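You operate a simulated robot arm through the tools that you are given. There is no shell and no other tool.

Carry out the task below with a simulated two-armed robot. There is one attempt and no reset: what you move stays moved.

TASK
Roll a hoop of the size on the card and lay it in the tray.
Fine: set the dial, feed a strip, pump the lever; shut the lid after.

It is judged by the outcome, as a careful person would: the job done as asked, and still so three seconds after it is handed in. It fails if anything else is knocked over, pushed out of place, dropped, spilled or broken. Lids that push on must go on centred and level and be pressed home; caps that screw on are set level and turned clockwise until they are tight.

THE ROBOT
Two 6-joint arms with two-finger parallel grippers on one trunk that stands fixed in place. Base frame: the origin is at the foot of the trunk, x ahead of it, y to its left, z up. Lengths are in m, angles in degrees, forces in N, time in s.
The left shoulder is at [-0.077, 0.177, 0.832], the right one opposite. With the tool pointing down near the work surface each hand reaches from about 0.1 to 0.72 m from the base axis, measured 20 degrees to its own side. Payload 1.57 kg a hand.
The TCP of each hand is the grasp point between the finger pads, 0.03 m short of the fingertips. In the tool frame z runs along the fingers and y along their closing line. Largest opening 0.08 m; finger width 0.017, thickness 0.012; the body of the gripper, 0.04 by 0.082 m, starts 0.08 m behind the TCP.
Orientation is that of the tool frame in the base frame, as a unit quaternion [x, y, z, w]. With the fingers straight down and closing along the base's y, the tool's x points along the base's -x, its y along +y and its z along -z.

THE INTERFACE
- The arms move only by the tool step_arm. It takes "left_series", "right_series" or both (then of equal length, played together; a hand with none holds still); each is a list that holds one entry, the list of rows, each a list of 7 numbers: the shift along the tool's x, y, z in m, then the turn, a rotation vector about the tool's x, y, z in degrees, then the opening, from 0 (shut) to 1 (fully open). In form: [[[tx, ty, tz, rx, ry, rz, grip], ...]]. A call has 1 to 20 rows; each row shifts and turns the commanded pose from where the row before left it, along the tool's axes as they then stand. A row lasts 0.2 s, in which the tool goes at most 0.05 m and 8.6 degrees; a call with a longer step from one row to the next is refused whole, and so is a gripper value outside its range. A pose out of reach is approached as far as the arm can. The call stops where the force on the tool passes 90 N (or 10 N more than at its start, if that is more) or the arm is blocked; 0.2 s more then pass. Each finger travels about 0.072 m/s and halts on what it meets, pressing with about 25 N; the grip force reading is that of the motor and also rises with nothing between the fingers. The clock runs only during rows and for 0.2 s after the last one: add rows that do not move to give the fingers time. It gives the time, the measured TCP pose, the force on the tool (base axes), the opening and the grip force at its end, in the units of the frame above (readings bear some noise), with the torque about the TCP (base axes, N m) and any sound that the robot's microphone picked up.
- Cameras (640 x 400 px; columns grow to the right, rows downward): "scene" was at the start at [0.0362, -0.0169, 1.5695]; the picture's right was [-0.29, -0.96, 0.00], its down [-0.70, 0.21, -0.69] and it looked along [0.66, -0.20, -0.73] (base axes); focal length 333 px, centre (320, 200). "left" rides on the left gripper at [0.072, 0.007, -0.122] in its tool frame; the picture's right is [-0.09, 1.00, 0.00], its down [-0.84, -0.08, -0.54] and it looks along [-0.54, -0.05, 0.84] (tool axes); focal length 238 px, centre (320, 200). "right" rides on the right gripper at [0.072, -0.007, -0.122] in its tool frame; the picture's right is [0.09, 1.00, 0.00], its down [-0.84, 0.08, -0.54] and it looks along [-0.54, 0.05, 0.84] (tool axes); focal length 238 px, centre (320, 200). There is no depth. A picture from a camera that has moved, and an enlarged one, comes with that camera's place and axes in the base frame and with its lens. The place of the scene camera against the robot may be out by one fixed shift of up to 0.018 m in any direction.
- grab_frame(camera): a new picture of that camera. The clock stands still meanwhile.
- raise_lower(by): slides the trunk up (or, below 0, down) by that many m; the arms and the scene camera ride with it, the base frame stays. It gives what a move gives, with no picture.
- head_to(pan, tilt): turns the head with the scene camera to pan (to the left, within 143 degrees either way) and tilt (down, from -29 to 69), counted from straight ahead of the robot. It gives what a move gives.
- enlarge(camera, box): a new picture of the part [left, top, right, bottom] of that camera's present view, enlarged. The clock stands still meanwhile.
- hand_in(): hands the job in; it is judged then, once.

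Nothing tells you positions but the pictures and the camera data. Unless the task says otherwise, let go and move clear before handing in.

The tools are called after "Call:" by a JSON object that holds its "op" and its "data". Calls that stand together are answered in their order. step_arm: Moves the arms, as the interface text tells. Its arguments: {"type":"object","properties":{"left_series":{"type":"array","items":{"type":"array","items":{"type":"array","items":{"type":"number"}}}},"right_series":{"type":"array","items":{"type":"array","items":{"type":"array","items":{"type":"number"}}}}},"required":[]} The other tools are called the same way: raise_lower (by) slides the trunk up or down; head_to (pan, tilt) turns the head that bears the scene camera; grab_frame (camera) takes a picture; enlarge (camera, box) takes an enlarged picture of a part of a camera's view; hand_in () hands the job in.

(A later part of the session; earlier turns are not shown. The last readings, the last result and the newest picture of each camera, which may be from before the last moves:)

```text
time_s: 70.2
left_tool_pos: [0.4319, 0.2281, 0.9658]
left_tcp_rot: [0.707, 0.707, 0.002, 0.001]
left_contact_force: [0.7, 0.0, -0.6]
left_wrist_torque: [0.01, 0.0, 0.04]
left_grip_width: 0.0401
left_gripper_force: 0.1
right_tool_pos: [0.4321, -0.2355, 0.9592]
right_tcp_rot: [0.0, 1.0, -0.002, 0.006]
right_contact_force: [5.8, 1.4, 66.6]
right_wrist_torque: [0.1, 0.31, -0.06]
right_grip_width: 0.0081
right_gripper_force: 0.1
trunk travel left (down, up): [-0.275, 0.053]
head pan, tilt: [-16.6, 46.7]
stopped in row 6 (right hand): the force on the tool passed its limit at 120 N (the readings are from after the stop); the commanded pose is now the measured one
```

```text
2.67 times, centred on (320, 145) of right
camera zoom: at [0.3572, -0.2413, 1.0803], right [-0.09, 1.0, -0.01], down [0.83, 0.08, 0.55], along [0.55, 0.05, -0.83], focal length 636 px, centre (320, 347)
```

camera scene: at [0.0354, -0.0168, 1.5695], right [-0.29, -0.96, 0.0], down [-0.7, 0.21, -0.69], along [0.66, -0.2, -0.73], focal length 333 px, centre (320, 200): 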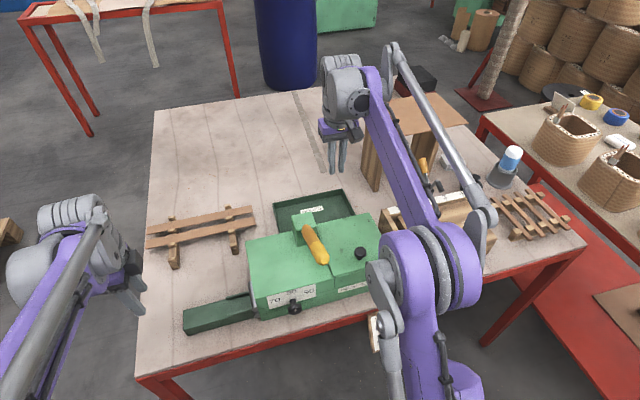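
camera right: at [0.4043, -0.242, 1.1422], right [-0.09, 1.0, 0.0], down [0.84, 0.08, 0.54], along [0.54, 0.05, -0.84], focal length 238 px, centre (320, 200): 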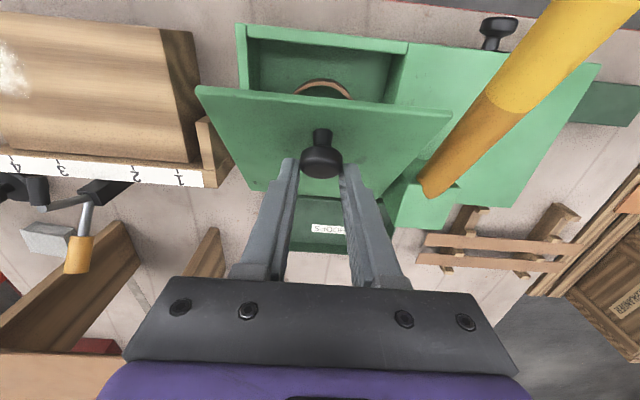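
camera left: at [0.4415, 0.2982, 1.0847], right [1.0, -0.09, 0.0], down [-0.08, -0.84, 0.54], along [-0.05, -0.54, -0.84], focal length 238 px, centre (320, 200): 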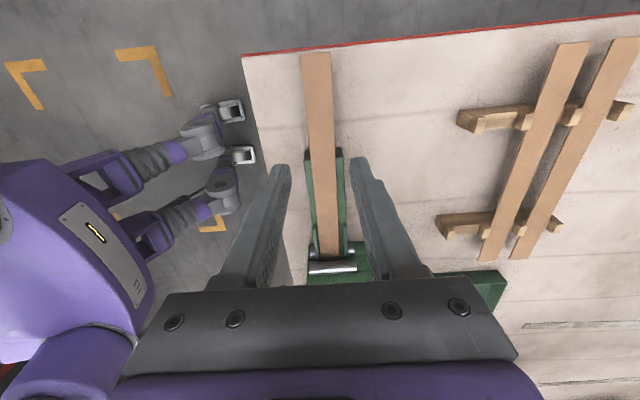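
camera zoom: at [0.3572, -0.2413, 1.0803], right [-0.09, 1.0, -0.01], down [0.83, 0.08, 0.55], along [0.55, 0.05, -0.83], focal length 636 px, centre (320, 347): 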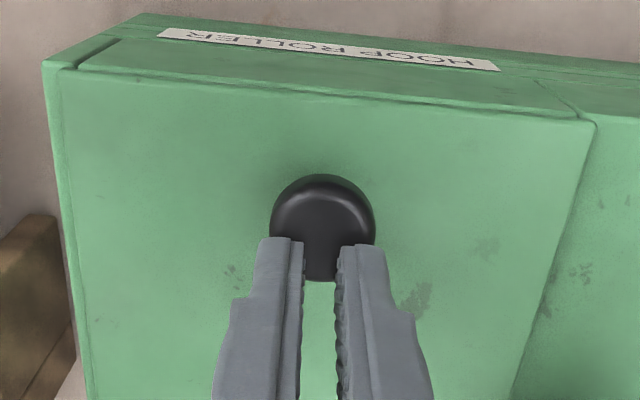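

The knob slipped off while lowering because it was twisting between vertical fingers. A better way is to start with the hand tilted forward about 60° and rotate it rigidly with the lid, so nothing slips. I'll raise up and take that tilted posture.

Call:
{"op": "step_arm", "data": {"right_series": [[[0, 0, -0.045, 0, 0, 0, 0.3], [0.01, 0, -0.045, 0, 0, 0, 0.6], [0.01, 0, -0.02, 0, 0, 0, 0.6], [0, 0, 0, 0, -7.5, 0, 0.6], [0, 0, 0, 0, -7.5, 0, 0.6], [0, 0, 0, 0, -7.5, 0, 0.6], [0, 0, 0, 0, -7.5, 0, 0.6], [0, 0, 0, 0, -7.5, 0, 0.6], [0, 0, 0, 0, -7.5, 0, 0.6], [0, 0, 0, 0, -7.5, 0, 0.6], [0, 0, 0, 0, -7.5, 0, 0.6], [0, 0, 0, 0, 0, 0, 0.6]]]}}

Call:
{"op": "grab_frame", "data": {"camera": "right"}}

Call:
{"op": "grab_frame", "data": {"camera": "scene"}}

```text
time_s: 72.8
left_tool_pos: [0.4357, 0.2275, 0.9634]
left_tcp_rot: [0.707, 0.707, 0.001, 0.0]
left_contact_force: [0.6, -0.3, 0.5]
left_wrist_torque: [-0.01, 0.0, -0.01]
left_grip_width: 0.0401
left_gripper_force: 0.1
right_tool_pos: [0.4123, -0.2341, 1.0637]
right_tcp_rot: [-0.001, 0.863, -0.003, 0.504]
right_contact_force: [0.4, -0.2, 0.2]
right_wrist_torque: [-0.02, -0.01, 0.0]
right_grip_width: 0.0479
right_gripper_force: 0.1
trunk travel left (down, up): [-0.275, 0.053]
head pan, tilt: [-16.6, 46.7]
```

```text
taken
camera right: at [0.2691, -0.2427, 1.062], right [-0.04, 1.0, -0.09], down [-0.06, 0.08, 0.99], along [1.0, 0.05, 0.06], focal length 238 px, centre (320, 200)
```

right: 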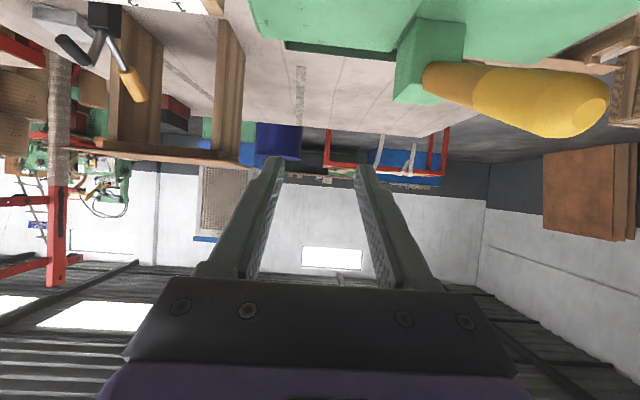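

```text
taken
camera scene: at [0.0363, -0.0169, 1.5695], right [-0.29, -0.96, 0.0], down [-0.7, 0.21, -0.69], along [0.66, -0.2, -0.73], focal length 333 px, centre (320, 200)
```

scene: 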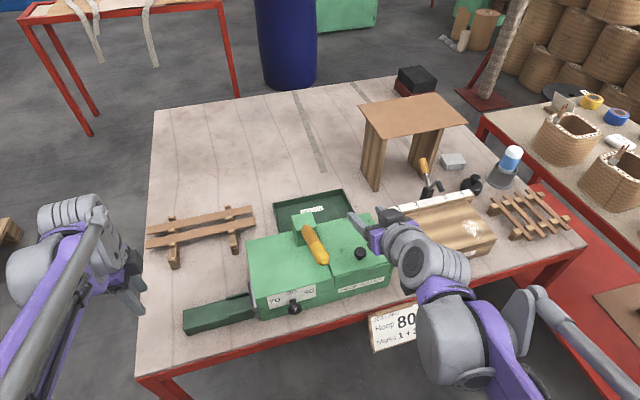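

The tilted posture works and the lid is clearly visible. Lowering toward the knob.

Call:
{"op": "step_arm", "data": {"right_series": [[[0.0289, 0, 0.0167, 0, 0, 0, 0.6], [0.0289, 0, 0.0167, 0, 0, 0, 0.6], [0.0289, 0, 0.0167, 0, 0, 0, 0.6], [0, 0, 0, 0, 0, 0, 0.6]]]}}

Call:
{"op": "enlarge", "data": {"camera": "scene", "box": [310, 190, 430, 290]}}

Call:
{"op": "grab_frame", "data": {"camera": "right"}}

```text
time_s: 73.8
left_tool_pos: [0.4347, 0.2281, 0.9627]
left_tcp_rot: [0.707, 0.707, 0.0, 0.0]
left_contact_force: [-0.3, 0.1, 1.6]
left_wrist_torque: [-0.03, -0.05, -0.01]
left_grip_width: 0.04
left_gripper_force: 0.0
right_tool_pos: [0.4134, -0.2337, 0.9628]
right_tcp_rot: [-0.001, 0.864, -0.002, 0.504]
right_contact_force: [0.1, 0.4, -0.3]
right_wrist_torque: [-0.03, 0.0, 0.0]
right_grip_width: 0.048
right_gripper_force: 0.1
trunk travel left (down, up): [-0.275, 0.053]
head pan, tilt: [-16.6, 46.7]
```

```text
4.00 times, centred on (370, 240) of scene
camera zoom: at [0.0353, -0.0166, 1.5695], right [-0.29, -0.96, 0.0], down [-0.7, 0.21, -0.69], along [0.66, -0.2, -0.73], focal length 1333 px, centre (120, 40)
```

zoom: 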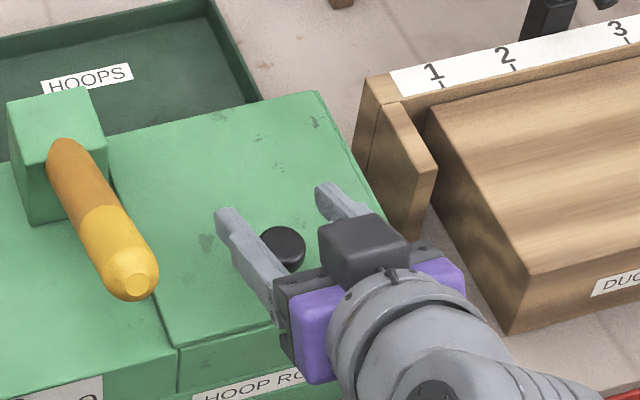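

```text
taken
camera right: at [0.2708, -0.2407, 0.9599], right [-0.05, 1.0, -0.08], down [-0.06, 0.08, 0.99], along [1.0, 0.05, 0.06], focal length 238 px, centre (320, 200)
```

right: 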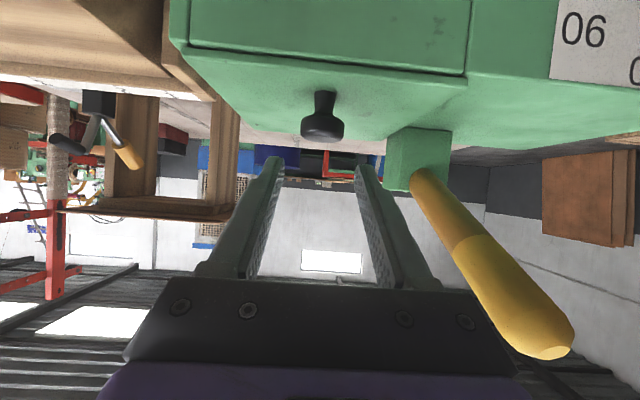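

This side view shows the knob head from z ≈ 0.914 to 0.931 above a lid top of 0.901. I'll settle the pads around the head and close.

Call:
{"op": "step_arm", "data": {"right_series": [[[0.0147, -0.001, 0.0094, 0, 0, 0, 0.6], [0.0146, 0, 0.0094, 0, 0, 0, 0.6], [0, 0, 0, 0, 0, 0, 0.6], [0, 0, 0, 0, 0, 0, 0.4], [0, 0, 0, 0, 0, 0, 0.2], [0, 0, 0, 0, 0, 0, 0.1], [0, 0, 0, 0, 0, 0, 0.1]]]}}

Call:
{"op": "grab_frame", "data": {"camera": "right"}}

Call:
{"op": "enlarge", "data": {"camera": "scene", "box": [310, 190, 430, 290]}}

```text
time_s: 75.4
left_tool_pos: [0.4352, 0.2274, 0.9628]
left_tcp_rot: [0.707, 0.707, 0.0, 0.0]
left_contact_force: [-0.2, 0.1, 0.4]
left_wrist_torque: [-0.02, -0.01, 0.05]
left_grip_width: 0.0398
left_gripper_force: 0.1
right_tool_pos: [0.4144, -0.2349, 0.9277]
right_tcp_rot: [-0.001, 0.864, -0.002, 0.504]
right_contact_force: [-2.3, 1.3, -1.5]
right_wrist_torque: [0.0, 0.07, 0.02]
right_grip_width: 0.027
right_gripper_force: 37.6
trunk travel left (down, up): [-0.275, 0.053]
head pan, tilt: [-16.6, 46.7]
```

```text
taken
camera right: at [0.2724, -0.242, 0.9264], right [-0.05, 1.0, -0.08], down [-0.06, 0.08, 0.99], along [1.0, 0.05, 0.06], focal length 238 px, centre (320, 200)
```

right: 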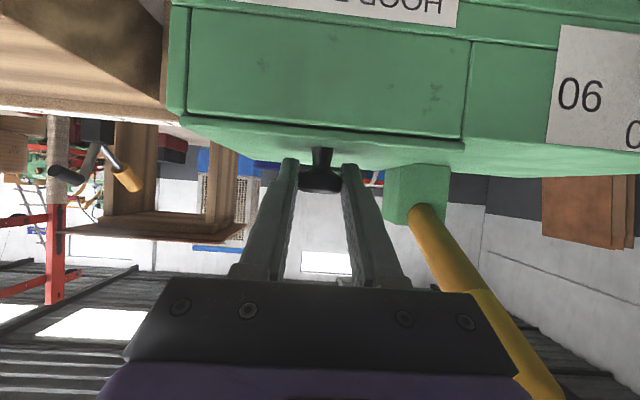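

```text
4.00 times, centred on (370, 240) of scene
camera zoom: at [0.036, -0.0168, 1.5694], right [-0.29, -0.96, 0.0], down [-0.7, 0.21, -0.69], along [0.66, -0.2, -0.73], focal length 1333 px, centre (120, 40)
```

zoom: 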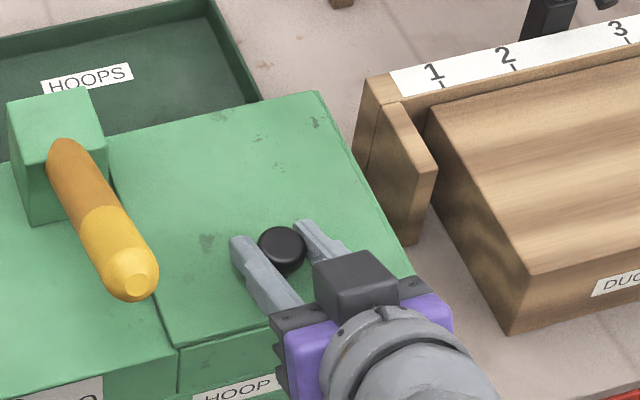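

Gripped well with little side force. Now I'll open rigidly about the hinge, 30° first.

Call:
{"op": "step_arm", "data": {"right_series": [[[-0.009, 0, -0.0018, 0, 3.75, 0, 0.1], [-0.009, 0, -0.0018, 0, 3.75, 0, 0.1], [-0.0179, 0, -0.0043, 0, 7.5, 0, 0.1], [-0.0179, 0, -0.0043, 0, 7.5, 0, 0.1], [-0.0179, 0, -0.0043, 0, 7.5, 0, 0.1], [0, 0, 0, 0, 0, 0, 0.1]]]}}

Call:
{"op": "grab_frame", "data": {"camera": "right"}}

Call:
{"op": "enlarge", "data": {"camera": "scene", "box": [290, 160, 450, 300]}}

```text
time_s: 76.8
left_tool_pos: [0.4326, 0.2286, 0.9634]
left_tcp_rot: [0.707, 0.707, 0.0, 0.001]
left_contact_force: [0.5, 0.0, 0.5]
left_wrist_torque: [-0.01, 0.01, 0.02]
left_grip_width: 0.0401
left_gripper_force: 0.1
right_tool_pos: [0.4475, -0.2353, 0.994]
right_tcp_rot: [-0.001, 0.965, -0.003, 0.263]
right_contact_force: [-9.2, 11.4, 7.1]
right_wrist_torque: [0.15, -0.21, -0.01]
right_grip_width: 0.0271
right_gripper_force: 37.9
trunk travel left (down, up): [-0.275, 0.053]
head pan, tilt: [-16.6, 46.7]
```

```text
taken
camera right: at [0.3232, -0.2416, 1.0634], right [-0.08, 1.0, -0.05], down [0.45, 0.08, 0.89], along [0.89, 0.05, -0.45], focal length 238 px, centre (320, 200)
```

right: 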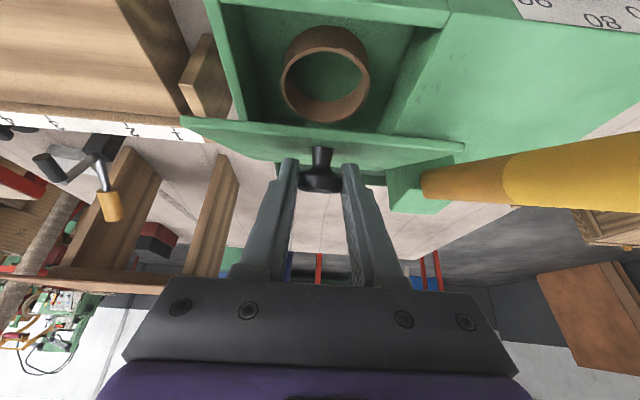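

```text
2.86 times, centred on (370, 230) of scene
camera zoom: at [0.0341, -0.0148, 1.5696], right [-0.29, -0.96, 0.0], down [-0.7, 0.21, -0.69], along [0.66, -0.2, -0.73], focal length 952 px, centre (177, 114)
```

zoom: 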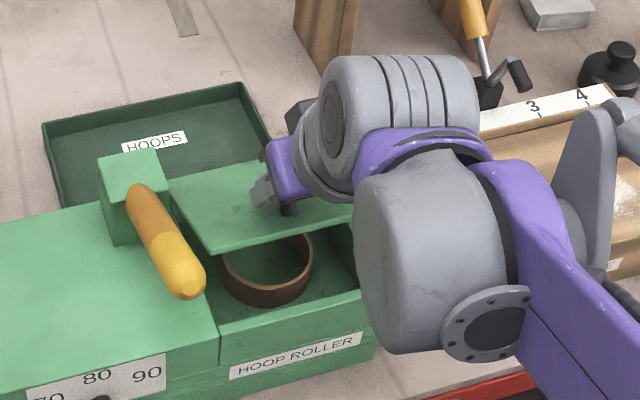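

No slip: the knob is fixed in the pads and I can see the hoop. Continuing to 60°.

Call:
{"op": "step_arm", "data": {"right_series": [[[-0.0179, 0, -0.0043, 0, 7.5, 0, 0.1], [-0.0179, 0, -0.0043, 0, 7.5, 0, 0.1], [-0.0179, 0, -0.0043, 0, 7.5, 0, 0.1], [-0.0179, 0, -0.0043, 0, 7.5, 0, 0.1], [0, 0, 0, 0, 0, 0, 0.1]]]}}

Call:
{"op": "grab_frame", "data": {"camera": "right"}}

Call:
{"op": "grab_frame", "data": {"camera": "scene"}}

```text
time_s: 78.0
left_tool_pos: [0.4331, 0.2292, 0.9627]
left_tcp_rot: [0.707, 0.707, 0.0, 0.001]
left_contact_force: [-0.6, -0.3, 0.4]
left_wrist_torque: [0.02, 0.01, 0.01]
left_grip_width: 0.04
left_gripper_force: 0.0
right_tool_pos: [0.51, -0.2346, 1.0351]
right_tcp_rot: [0.0, 1.0, -0.002, 0.005]
right_contact_force: [-6.0, 12.6, 23.5]
right_wrist_torque: [0.19, -0.41, -0.06]
right_grip_width: 0.027
right_gripper_force: 37.9
trunk travel left (down, up): [-0.275, 0.053]
head pan, tilt: [-16.6, 46.7]
```

```text
taken
camera right: at [0.4355, -0.2413, 1.1564], right [-0.09, 1.0, -0.01], down [0.83, 0.08, 0.55], along [0.55, 0.04, -0.84], focal length 238 px, centre (320, 200)
```

right: 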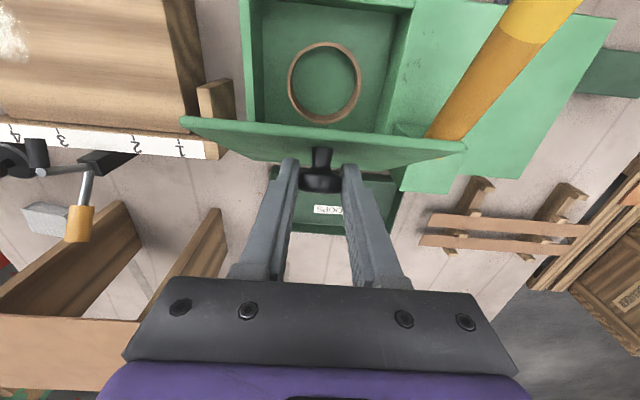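

```text
taken
camera scene: at [0.0331, -0.014, 1.5696], right [-0.29, -0.96, 0.0], down [-0.7, 0.21, -0.69], along [0.66, -0.2, -0.73], focal length 333 px, centre (320, 200)
```

scene: 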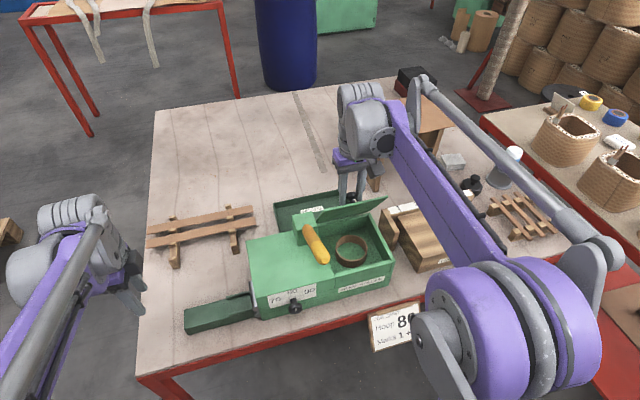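

Lid is at about 60° and the hoop is fully exposed. I'll continue toward vertical, checking for a hinge stop.

Call:
{"op": "step_arm", "data": {"right_series": [[[0, 0, -0.0015, 0, 0, 0, 0.1], [-0.0179, 0, -0.0043, 0, 7.5, 0, 0.1], [-0.0179, 0, -0.0043, 0, 7.5, 0, 0.1], [0, 0, 0, 0, 0, 0, 0.1]]]}}

Call:
{"op": "grab_frame", "data": {"camera": "right"}}

Call:
{"op": "grab_frame", "data": {"camera": "scene"}}

```text
time_s: 79.0
left_tool_pos: [0.4338, 0.2284, 0.9627]
left_tcp_rot: [0.707, 0.707, 0.0, 0.002]
left_contact_force: [-0.3, -0.5, 0.0]
left_wrist_torque: [-0.02, -0.02, -0.02]
left_grip_width: 0.0401
left_gripper_force: 0.0
right_tool_pos: [0.5471, -0.2349, 1.042]
right_tcp_rot: [0.001, 0.992, -0.002, -0.126]
right_contact_force: [2.1, 10.1, 17.5]
right_wrist_torque: [0.16, -0.45, -0.09]
right_grip_width: 0.0271
right_gripper_force: 37.5
trunk travel left (down, up): [-0.275, 0.053]
head pan, tilt: [-16.6, 46.7]
```

```text
taken
camera right: at [0.5059, -0.2412, 1.1783], right [-0.09, 1.0, 0.02], down [0.95, 0.08, 0.32], along [0.31, 0.04, -0.95], focal length 238 px, centre (320, 200)
```

right: 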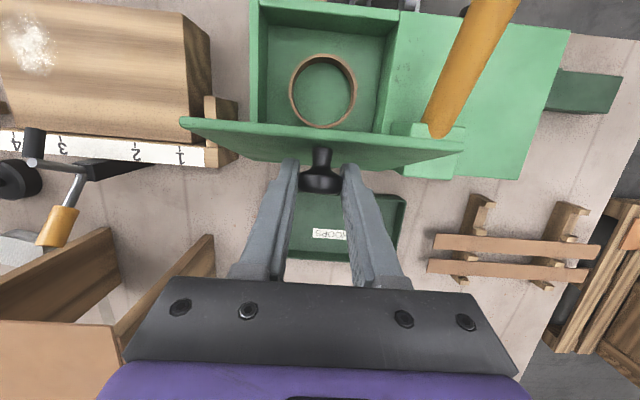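

```text
taken
camera scene: at [0.0346, -0.0145, 1.5696], right [-0.29, -0.96, 0.0], down [-0.7, 0.21, -0.69], along [0.66, -0.2, -0.73], focal length 333 px, centre (320, 200)
```

scene: 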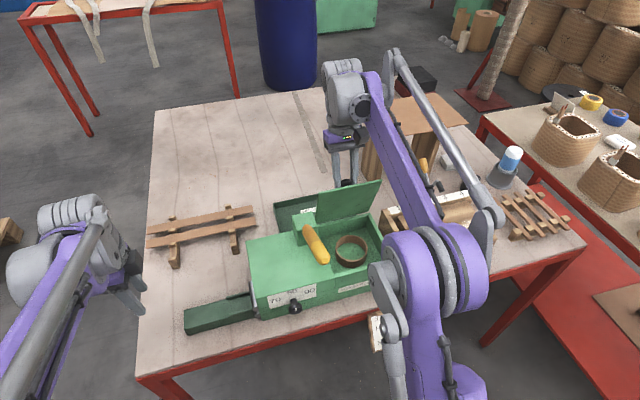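

At 75° and still firmly held. I'll continue past vertical by translation only, in small steps.

Call:
{"op": "step_arm", "data": {"right_series": [[[-0.0164, 0, -0.0038, 0, 0, 0, 0.1], [-0.0164, 0, -0.0032, 0, 0, 0, 0.1], [0, 0, 0, 0, 0, 0, 0.1]]]}}

Call:
{"op": "grab_frame", "data": {"camera": "right"}}

Call:
{"op": "enlarge", "data": {"camera": "scene", "box": [250, 130, 450, 300]}}

```text
time_s: 79.8
left_tool_pos: [0.435, 0.2282, 0.9628]
left_tcp_rot: [0.707, 0.708, -0.001, 0.0]
left_contact_force: [-0.2, 0.1, 0.1]
left_wrist_torque: [0.01, -0.01, 0.0]
left_grip_width: 0.0399
left_gripper_force: 0.0
right_tool_pos: [0.5791, -0.2349, 1.0401]
right_tcp_rot: [0.001, 0.992, -0.003, -0.125]
right_contact_force: [-7.4, 13.3, -6.3]
right_wrist_torque: [0.11, 0.88, -0.09]
right_grip_width: 0.0273
right_gripper_force: 37.9
trunk travel left (down, up): [-0.275, 0.053]
head pan, tilt: [-16.6, 46.7]
```

```text
taken
camera right: at [0.54, -0.2414, 1.1763], right [-0.09, 1.0, 0.02], down [0.95, 0.08, 0.32], along [0.31, 0.05, -0.95], focal length 238 px, centre (320, 200)
```

right: 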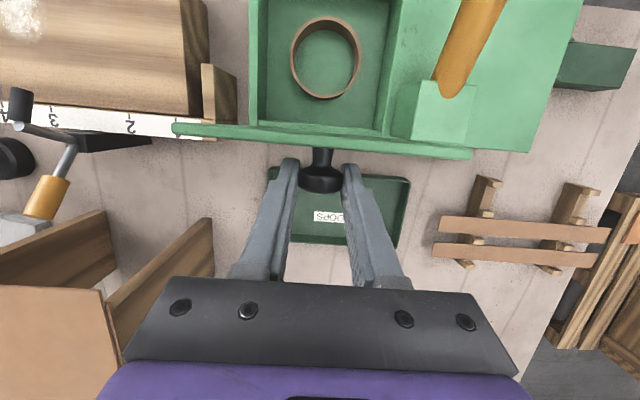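

```text
2.35 times, centred on (350, 215) of scene
camera zoom: at [0.0354, -0.0151, 1.5693], right [-0.29, -0.96, 0.0], down [-0.7, 0.21, -0.69], along [0.66, -0.2, -0.73], focal length 784 px, centre (249, 165)
```

zoom: 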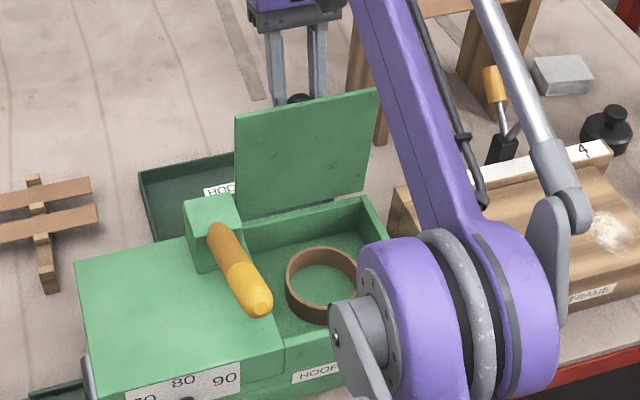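

The lid is about vertical. Pushing it a further ~15° past vertical so it can rest open.

Call:
{"op": "step_arm", "data": {"right_series": [[[-0.0165, 0, 0.0004, 0, 0, 0, 0.1], [-0.0165, 0, 0.0012, 0, 0, 0, 0.1], [0, 0, 0, 0, 0, 0, 0.1]]]}}

Call:
{"op": "grab_frame", "data": {"camera": "right"}}

Call:
{"op": "enlarge", "data": {"camera": "scene", "box": [250, 130, 450, 300]}}

```text
time_s: 80.6
left_tool_pos: [0.4341, 0.2282, 0.9644]
left_tcp_rot: [0.707, 0.707, 0.0, 0.001]
left_contact_force: [-0.3, -0.5, 0.2]
left_wrist_torque: [0.01, 0.0, 0.02]
left_grip_width: 0.0402
left_gripper_force: 0.1
right_tool_pos: [0.5888, -0.2355, 1.0341]
right_tcp_rot: [0.0, 0.992, -0.004, -0.125]
right_contact_force: [7.1, 5.7, 28.5]
right_wrist_torque: [0.07, 0.15, -0.03]
right_grip_width: 0.0273
right_gripper_force: 38.2
right hand out of reach, approached as far as the arm can: row 1, 2
trunk travel left (down, up): [-0.275, 0.053]
head pan, tilt: [-16.6, 46.7]
```

```text
taken
camera right: at [0.5494, -0.2412, 1.1701], right [-0.09, 1.0, 0.02], down [0.95, 0.08, 0.32], along [0.31, 0.04, -0.95], focal length 238 px, centre (320, 200)
```

right: 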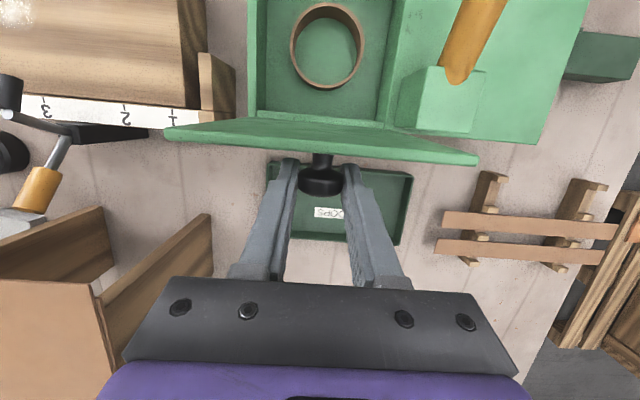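

```text
2.35 times, centred on (350, 215) of scene
camera zoom: at [0.0343, -0.0149, 1.5697], right [-0.29, -0.96, 0.0], down [-0.7, 0.21, -0.69], along [0.66, -0.2, -0.73], focal length 784 px, centre (249, 165)
```

zoom: 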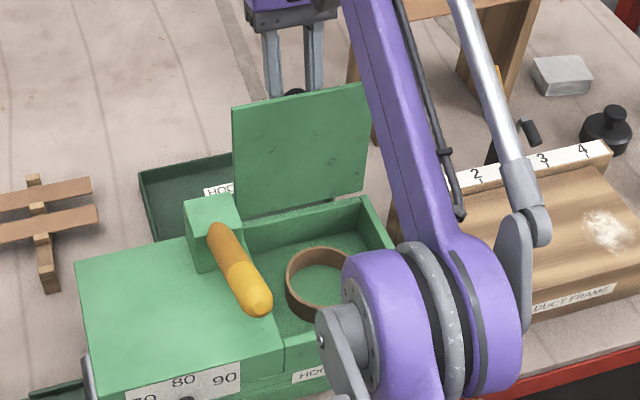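

The tilt is limiting reach, so I'll bring the hand back to vertical around the knob and then push the last few degrees.

Call:
{"op": "step_arm", "data": {"right_series": [[[0, 0, 0, 0, -5, 0, 0.1], [0, 0, 0, 0, -5, 0, 0.1], [0, 0, 0, 0, -4.5, 0, 0.1], [-0.009, 0, 0.002, 0, 0, 0, 0.1], [-0.009, 0, 0.003, 0, 0, 0, 0.1], [0, 0, 0, 0, 0, 0, 0.1]]]}}

Call:
{"op": "grab_frame", "data": {"camera": "right"}}

Call:
{"op": "enlarge", "data": {"camera": "scene", "box": [250, 130, 450, 300]}}

```text
time_s: 82.0
left_tool_pos: [0.4352, 0.2283, 0.9629]
left_tcp_rot: [0.707, 0.707, 0.0, 0.002]
left_contact_force: [0.6, 1.2, -0.8]
left_wrist_torque: [0.03, -0.02, -0.02]
left_grip_width: 0.0402
left_gripper_force: 0.0
right_tool_pos: [0.6076, -0.2348, 1.0275]
right_tcp_rot: [0.0, 1.0, -0.002, 0.001]
right_contact_force: [-1.0, 8.7, 8.6]
right_wrist_torque: [0.06, 0.67, 0.0]
right_grip_width: 0.0263
right_gripper_force: 37.4
trunk travel left (down, up): [-0.275, 0.053]
head pan, tilt: [-16.6, 46.7]
```

```text
taken
camera right: at [0.5349, -0.2414, 1.1505], right [-0.09, 1.0, -0.01], down [0.84, 0.08, 0.54], along [0.54, 0.05, -0.84], focal length 238 px, centre (320, 200)
```

right: 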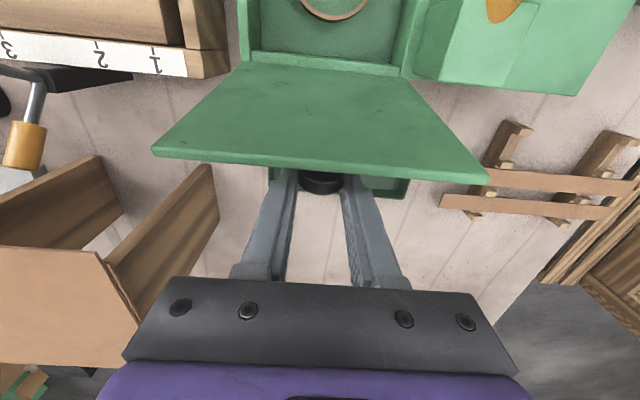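

```text
2.35 times, centred on (350, 215) of scene
camera zoom: at [0.0353, -0.0151, 1.5696], right [-0.29, -0.96, 0.0], down [-0.7, 0.21, -0.69], along [0.66, -0.2, -0.73], focal length 784 px, centre (249, 165)
```

zoom: 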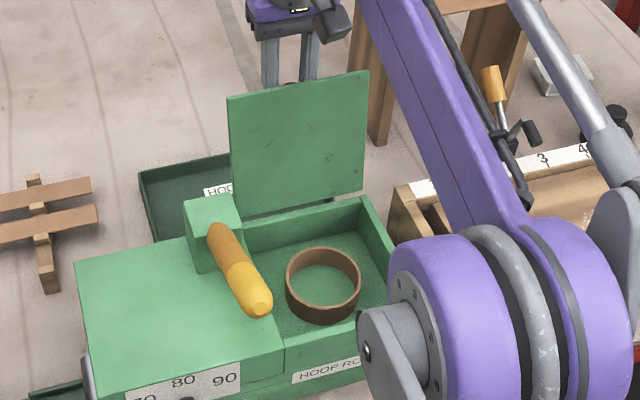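

The lid is past vertical (about 102°). I'll push a bit more to feel for the hinge stop before letting go.

Call:
{"op": "step_arm", "data": {"right_series": [[[-0.007, 0, 0.003, 0, 0, 0, 0.1], [-0.007, 0, 0.0035, 0, 0, 0, 0.1], [0, 0, 0, 0, 0, 0, 0.1]]]}}

Call:
{"op": "enlarge", "data": {"camera": "scene", "box": [250, 130, 450, 300]}}

```text
time_s: 82.8
left_tool_pos: [0.4337, 0.2288, 0.9615]
left_tcp_rot: [0.707, 0.707, -0.001, 0.001]
left_contact_force: [0.2, -0.1, 0.4]
left_wrist_torque: [-0.01, -0.04, 0.01]
left_grip_width: 0.04
left_gripper_force: 0.0
right_tool_pos: [0.6235, -0.2339, 1.0217]
right_tcp_rot: [0.0, 1.0, -0.003, 0.0]
right_contact_force: [-0.2, 9.8, 9.1]
right_wrist_torque: [0.01, 0.65, -0.09]
right_grip_width: 0.0253
right_gripper_force: 36.5
trunk travel left (down, up): [-0.275, 0.053]
head pan, tilt: [-16.6, 46.7]
```

```text
2.35 times, centred on (350, 215) of scene
camera zoom: at [0.0353, -0.0149, 1.5695], right [-0.29, -0.96, 0.0], down [-0.7, 0.21, -0.69], along [0.66, -0.2, -0.73], focal length 784 px, centre (249, 165)
```

zoom: 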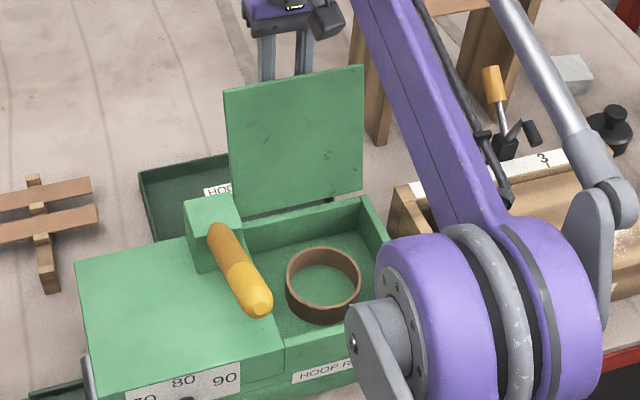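

It's at about 108° with no hard stop felt yet. My fingers are behind the lid, so they'd catch it if it falls back; I'll open them slightly and see where it rests.

Call:
{"op": "step_arm", "data": {"right_series": [[[0, 0, 0, 0, 0, 0, 0.45], [0, 0, 0, 0, 0, 0, 0.5], [0, 0, 0, 0, 0, 0, 0.5], [0, 0, 0, 0, 0, 0, 0.5]]]}}

Call:
{"op": "grab_frame", "data": {"camera": "right"}}

Call:
{"op": "enlarge", "data": {"camera": "scene", "box": [250, 130, 450, 300]}}

```text
time_s: 83.8
left_tool_pos: [0.4347, 0.227, 0.9639]
left_tcp_rot: [0.707, 0.707, 0.0, 0.001]
left_contact_force: [-0.1, 0.2, -0.2]
left_wrist_torque: [0.0, 0.01, 0.02]
left_grip_width: 0.04
left_gripper_force: 0.1
right_tool_pos: [0.622, -0.2362, 1.0218]
right_tcp_rot: [0.0, 1.0, -0.002, 0.001]
right_contact_force: [0.1, -0.7, -0.5]
right_wrist_torque: [0.04, -0.02, -0.01]
right_grip_width: 0.0401
right_gripper_force: 0.1
trunk travel left (down, up): [-0.275, 0.053]
head pan, tilt: [-16.6, 46.7]
```

```text
taken
camera right: at [0.5488, -0.2431, 1.1438], right [-0.09, 1.0, 0.0], down [0.84, 0.08, 0.54], along [0.54, 0.05, -0.84], focal length 238 px, centre (320, 200)
```

right: 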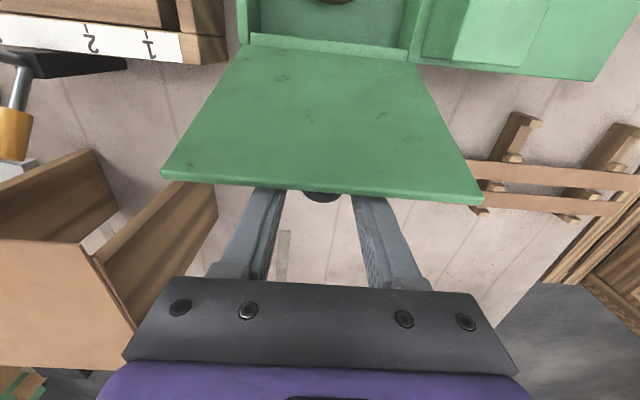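

```text
2.35 times, centred on (350, 215) of scene
camera zoom: at [0.0361, -0.0168, 1.5695], right [-0.29, -0.96, 0.0], down [-0.7, 0.21, -0.69], along [0.66, -0.2, -0.73], focal length 784 px, centre (249, 165)
```

zoom: 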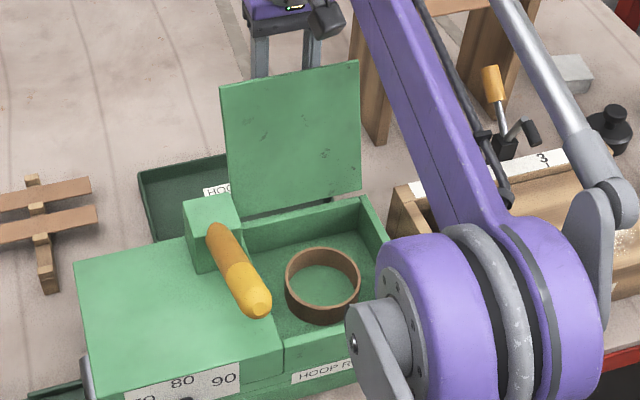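

The lid has settled on its own stop at about 110°, with no load on my fingers. I'll wait a moment, then lift the hand straight up, clear of the lid.

Call:
{"op": "step_arm", "data": {"right_series": [[[-0.002, 0, 0, 0, 0, 0, 0.6], [-0.003, 0, -0.015, 0, 0, 0, 0.6], [-0.003, 0, -0.025, 0, 0, 0, 0.6], [0, 0, -0.035, 0, 0, 0, 0.6], [0, 0, -0.035, 0, 0, 0, 0.6], [0, 0, 0, 0, 0, 0, 0.6]]]}}

Call:
{"op": "grab_frame", "data": {"camera": "right"}}

Call:
{"op": "enlarge", "data": {"camera": "scene", "box": [250, 130, 450, 300]}}

```text
time_s: 85.2
left_tool_pos: [0.4336, 0.2278, 0.9632]
left_tcp_rot: [0.707, 0.707, 0.0, 0.0]
left_contact_force: [-1.1, 0.2, -0.1]
left_wrist_torque: [-0.01, 0.02, 0.0]
left_grip_width: 0.0403
left_gripper_force: 0.1
right_tool_pos: [0.6228, -0.2371, 1.0693]
right_tcp_rot: [0.0, 1.0, -0.001, 0.001]
right_contact_force: [0.1, -0.4, 0.9]
right_wrist_torque: [0.03, -0.02, -0.03]
right_grip_width: 0.048
right_gripper_force: 0.0
right hand out of reach, approached as far as the arm can: row 4, 5
trunk travel left (down, up): [-0.275, 0.053]
head pan, tilt: [-16.6, 46.7]
```

```text
taken
camera right: at [0.5499, -0.2431, 1.1923], right [-0.09, 1.0, 0.0], down [0.84, 0.08, 0.54], along [0.54, 0.05, -0.84], focal length 238 px, centre (320, 200)
```

right: 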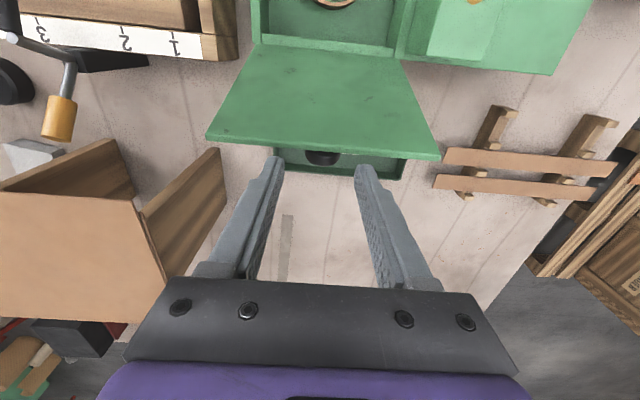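

```text
2.35 times, centred on (350, 215) of scene
camera zoom: at [0.0358, -0.0168, 1.5695], right [-0.29, -0.96, 0.0], down [-0.7, 0.21, -0.69], along [0.66, -0.2, -0.73], focal length 784 px, centre (249, 165)
```

zoom: 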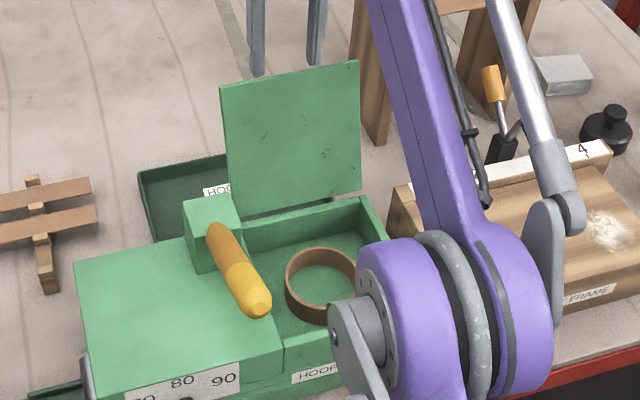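

The lid stays open by itself. I'll tilt the hand back to gain reach, rise above the lid's top edge, and come forward over it.

Call:
{"op": "step_arm", "data": {"right_series": [[[0, 0, 0, 0, -7.5, 0, 0.6], [0, 0, 0, 0, -7.5, 0, 0.6], [0, 0, 0, 0, -7.5, 0, 0.6], [0, 0, 0, 0, -7.5, 0, 0.6], [-0.015, 0, -0.026, 0, 0, 0, 0.6], [-0.015, 0, -0.026, 0, 0, 0, 0.6], [-0.01, 0, -0.0173, 0, 0, 0, 0.6], [0, 0, 0, 0, 0, 0, 0.6]]]}}

Call:
{"op": "grab_frame", "data": {"camera": "right"}}

```text
time_s: 87.0
left_tool_pos: [0.435, 0.2277, 0.9629]
left_tcp_rot: [0.706, 0.708, 0.0, -0.001]
left_contact_force: [0.1, 0.8, -0.2]
left_wrist_torque: [0.01, 0.01, 0.0]
left_grip_width: 0.0399
left_gripper_force: 0.1
right_tool_pos: [0.6254, -0.2372, 1.1493]
right_tcp_rot: [0.001, 0.966, -0.003, 0.259]
right_contact_force: [0.1, 0.6, 1.1]
right_wrist_torque: [-0.04, -0.01, 0.03]
right_grip_width: 0.0478
right_gripper_force: 0.1
trunk travel left (down, up): [-0.275, 0.053]
head pan, tilt: [-16.6, 46.7]
```

```text
taken
camera right: at [0.5, -0.2441, 1.2198], right [-0.08, 1.0, -0.05], down [0.45, 0.08, 0.89], along [0.89, 0.05, -0.46], focal length 238 px, centre (320, 200)
```

right: 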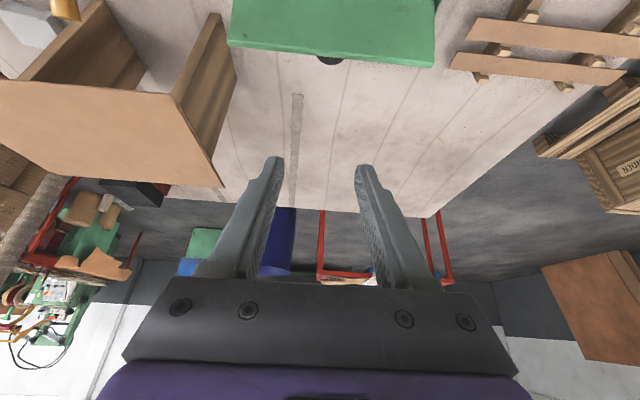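

Clear of the lid. Coming forward over it and back to vertical above the open chamber.

Call:
{"op": "step_arm", "data": {"right_series": [[[0.039, 0, -0.0225, 0, 0, 0, 0.6], [0.039, 0, -0.0225, 0, 0, 0, 0.6], [0.039, 0, -0.0225, 0, 0, 0, 0.6], [0.039, 0, -0.0225, 0, 0, 0, 0.6], [0, 0, 0, 0, 7.5, 0, 0.6], [0, 0, 0, 0, 7.5, 0, 0.6], [0, 0, 0, 0, 7.5, 0, 0.6], [0, 0, 0, 0, 7.5, 0, 0.6], [0, 0, 0, 0, 0, 0, 0.6]]]}}

Call:
{"op": "grab_frame", "data": {"camera": "right"}}

Call:
{"op": "grab_frame", "data": {"camera": "scene"}}

```text
time_s: 89.0
left_tool_pos: [0.4354, 0.2279, 0.9627]
left_tcp_rot: [0.707, 0.707, 0.0, -0.001]
left_contact_force: [1.1, -0.1, 0.2]
left_wrist_torque: [-0.01, -0.02, 0.04]
left_grip_width: 0.0399
left_gripper_force: 0.0
right_tool_pos: [0.4444, -0.2376, 1.1505]
right_tcp_rot: [0.0, 1.0, -0.002, 0.0]
right_contact_force: [0.1, 0.2, -0.6]
right_wrist_torque: [-0.06, 0.03, 0.03]
right_grip_width: 0.0479
right_gripper_force: 0.0
trunk travel left (down, up): [-0.275, 0.053]
head pan, tilt: [-16.6, 46.7]
```

```text
taken
camera right: at [0.3705, -0.2435, 1.2728], right [-0.09, 1.0, 0.0], down [0.84, 0.08, 0.54], along [0.54, 0.05, -0.84], focal length 238 px, centre (320, 200)
```

right: 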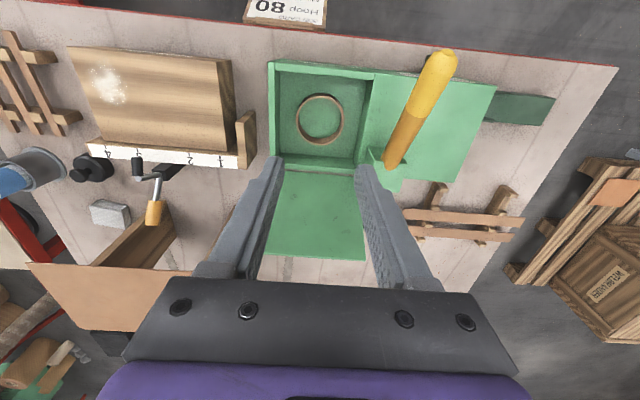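

```text
taken
camera scene: at [0.0353, -0.0168, 1.5695], right [-0.29, -0.96, 0.0], down [-0.7, 0.21, -0.69], along [0.66, -0.2, -0.73], focal length 333 px, centre (320, 200)
```

scene: 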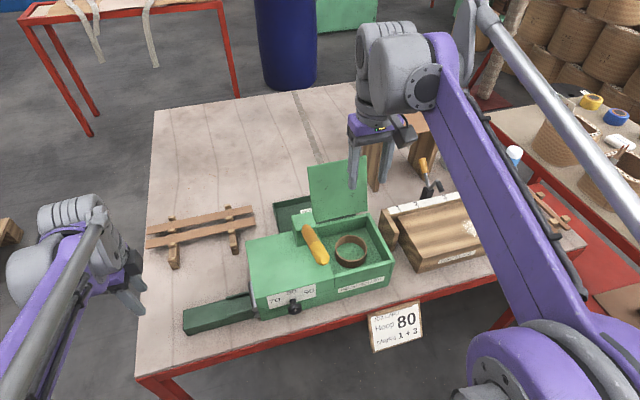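

Call:
{"op": "enlarge", "data": {"camera": "right", "box": [256, 50, 384, 180]}}

Call:
{"op": "enlarge", "data": {"camera": "scene", "box": [310, 200, 400, 300]}}

```text
3.08 times, centred on (320, 115) of right
camera zoom: at [0.3705, -0.2435, 1.2728], right [-0.09, 1.0, 0.0], down [0.84, 0.08, 0.54], along [0.54, 0.05, -0.84], focal length 733 px, centre (320, 462)
```

zoom: 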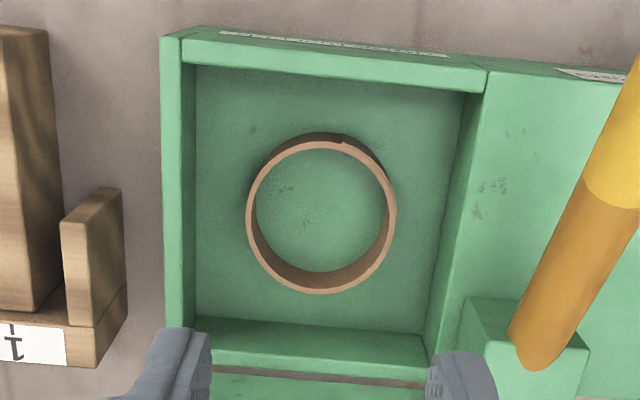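

```text
4.00 times, centred on (355, 250) of scene
camera zoom: at [0.0353, -0.0168, 1.5695], right [-0.29, -0.96, 0.0], down [-0.7, 0.21, -0.69], along [0.66, -0.2, -0.73], focal length 1333 px, centre (180, 0)
```

zoom: 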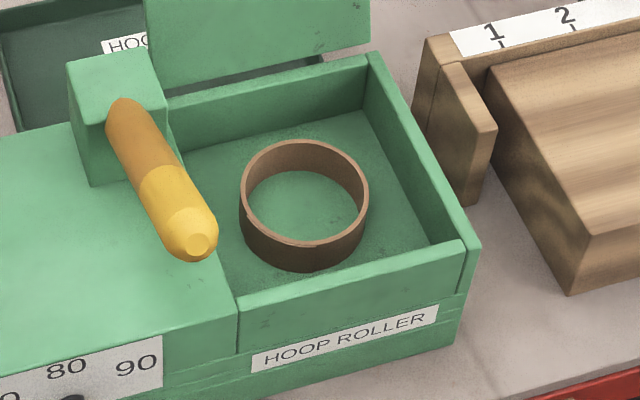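

The chamber is open with the hoop lying flat in it, centred near (0.474, −0.234), with about 3 cm of free space on its right side. I'll move the right hand over the hoop's right rim (y ≈ −0.274), closing along y, and look closer.

Call:
{"op": "step_arm", "data": {"right_series": [[[-0.0293, -0.0363, 0, 0, 0, 0, 0.5], [0, 0, 0.04, 0, 0, 0, 0.4], [0, 0, 0.04, 0, 0, 0, 0.3], [0, 0, 0.04, 0, 0, 0, 0.3], [0, 0, 0, 0, 0, 0, 0.3]]]}}

Call:
{"op": "grab_frame", "data": {"camera": "right"}}

Call:
{"op": "enlarge", "data": {"camera": "right", "box": [250, 20, 450, 180]}}

```text
time_s: 90.2
left_tool_pos: [0.4345, 0.2279, 0.9632]
left_tcp_rot: [0.707, 0.707, 0.0, 0.0]
left_contact_force: [0.9, -0.2, -0.1]
left_wrist_torque: [-0.01, 0.01, 0.04]
left_grip_width: 0.04
left_gripper_force: 0.1
right_tool_pos: [0.4719, -0.2737, 1.0304]
right_tcp_rot: [0.0, 1.0, -0.002, 0.0]
right_contact_force: [-1.0, -0.2, -0.8]
right_wrist_torque: [-0.01, -0.02, 0.03]
right_grip_width: 0.0241
right_gripper_force: 0.1
trunk travel left (down, up): [-0.275, 0.053]
head pan, tilt: [-16.6, 46.7]
```

```text
taken
camera right: at [0.3995, -0.2805, 1.153], right [-0.09, 1.0, 0.0], down [0.84, 0.08, 0.54], along [0.54, 0.05, -0.84], focal length 238 px, centre (320, 200)
```

right: 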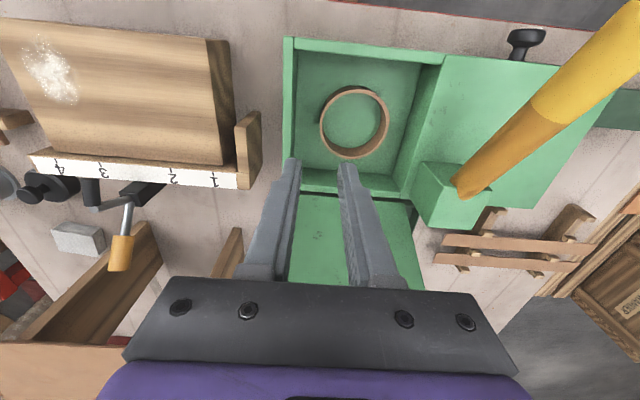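

```text
2.50 times, centred on (350, 100) of right
camera zoom: at [0.3995, -0.2805, 1.153], right [-0.09, 1.0, 0.0], down [0.84, 0.08, 0.54], along [0.54, 0.05, -0.84], focal length 596 px, centre (245, 450)
```

zoom: 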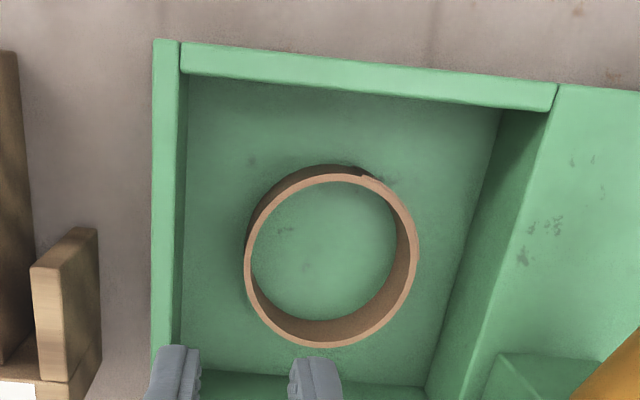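

From two views the hoop is 80 mm across, its top rim is at z ≈ 0.8755 and its centre is at (0.472, −0.234). I'll lower with fingers 24 mm open around the right wall of the hoop.

Call:
{"op": "step_arm", "data": {"right_series": [[[0, 0.0012, 0.04, 0, 0, 0, 0.3], [0, 0, 0.04, 0, 0, 0, 0.3], [0, 0, 0.035, 0, 0, 0, 0.3], [0, 0, 0, 0, 0, 0, 0.3]]]}}

Call:
{"op": "enlarge", "data": {"camera": "right", "box": [220, 20, 460, 200]}}

Call:
{"op": "enlarge", "data": {"camera": "scene", "box": [310, 180, 420, 300]}}

```text
time_s: 91.2
left_tool_pos: [0.4351, 0.227, 0.9628]
left_tcp_rot: [0.708, 0.707, 0.0, -0.001]
left_contact_force: [-0.3, 0.4, -0.4]
left_wrist_torque: [-0.04, 0.02, -0.01]
left_grip_width: 0.04
left_gripper_force: 0.1
right_tool_pos: [0.4729, -0.2741, 0.9148]
right_tcp_rot: [0.001, 1.0, -0.002, 0.0]
right_contact_force: [-0.2, 0.2, -0.1]
right_wrist_torque: [0.03, 0.03, -0.01]
right_grip_width: 0.024
right_gripper_force: 0.0
trunk travel left (down, up): [-0.275, 0.053]
head pan, tilt: [-16.6, 46.7]
```

```text
2.22 times, centred on (340, 110) of right
camera zoom: at [0.3995, -0.281, 1.0377], right [-0.09, 1.0, 0.0], down [0.84, 0.08, 0.54], along [0.54, 0.05, -0.84], focal length 530 px, centre (276, 400)
```

zoom: 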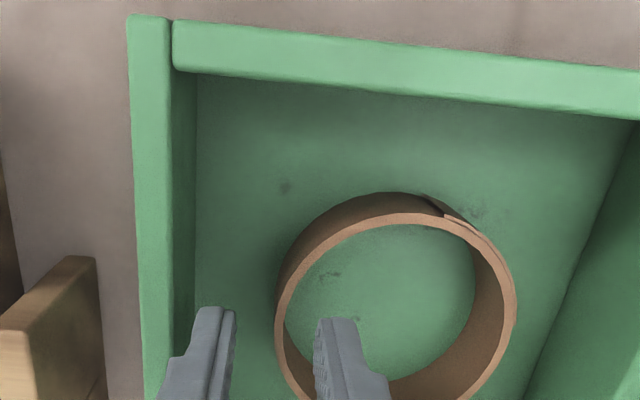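

```text
3.33 times, centred on (365, 240) of scene
camera zoom: at [0.0358, -0.0168, 1.5695], right [-0.29, -0.96, 0.0], down [-0.7, 0.21, -0.69], along [0.66, -0.2, -0.73], focal length 1111 px, centre (170, 67)
```

zoom: 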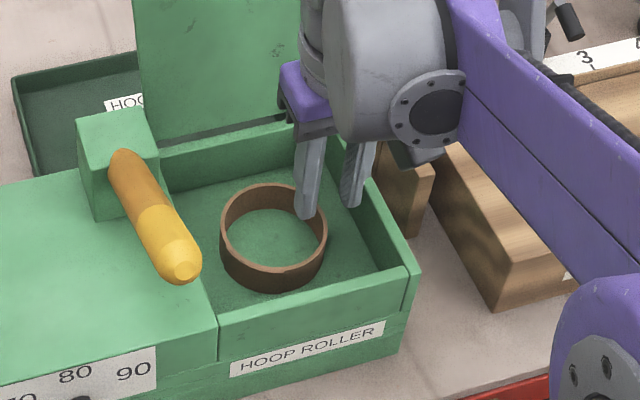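

The rim is centred between the fingers. Lowering the last 28 mm and closing on the wall.

Call:
{"op": "step_arm", "data": {"right_series": [[[0, 0, 0.015, 0, 0, 0, 0.3], [0, 0, 0.013, 0, 0, 0, 0.3], [0, 0, 0, 0, 0, 0, 0.3], [0, 0, 0, 0, 0, 0, 0.15], [0, 0, 0, 0, 0, 0, 0.0], [0, 0, 0, 0, 0, 0, 0.0]]]}}

Call:
{"op": "enlarge", "data": {"camera": "right", "box": [220, 20, 460, 200]}}

```text
time_s: 92.6
left_tool_pos: [0.4349, 0.2268, 0.9628]
left_tcp_rot: [0.708, 0.706, 0.0, 0.0]
left_contact_force: [0.3, -0.7, -0.4]
left_wrist_torque: [-0.01, 0.02, -0.02]
left_grip_width: 0.0401
left_gripper_force: 0.1
right_tool_pos: [0.4735, -0.274, 0.8875]
right_tcp_rot: [0.0, 1.0, -0.001, 0.0]
right_contact_force: [0.9, -0.4, -0.5]
right_wrist_torque: [0.03, -0.01, -0.02]
right_grip_width: 0.0058
right_gripper_force: 24.6
trunk travel left (down, up): [-0.275, 0.053]
head pan, tilt: [-16.6, 46.7]
```

```text
2.22 times, centred on (340, 110) of right
camera zoom: at [0.3999, -0.2805, 1.0098], right [-0.09, 1.0, 0.0], down [0.84, 0.08, 0.54], along [0.54, 0.05, -0.84], focal length 530 px, centre (276, 400)
```

zoom: 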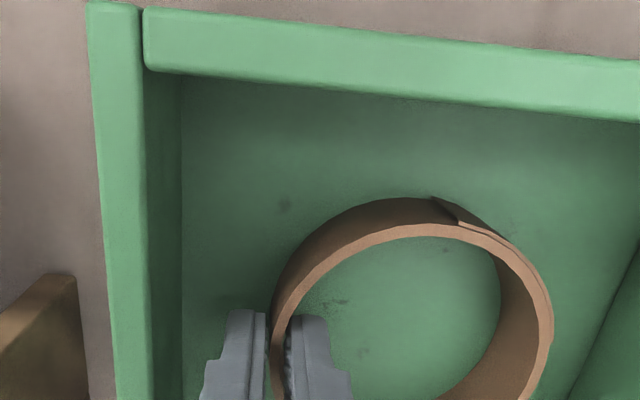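

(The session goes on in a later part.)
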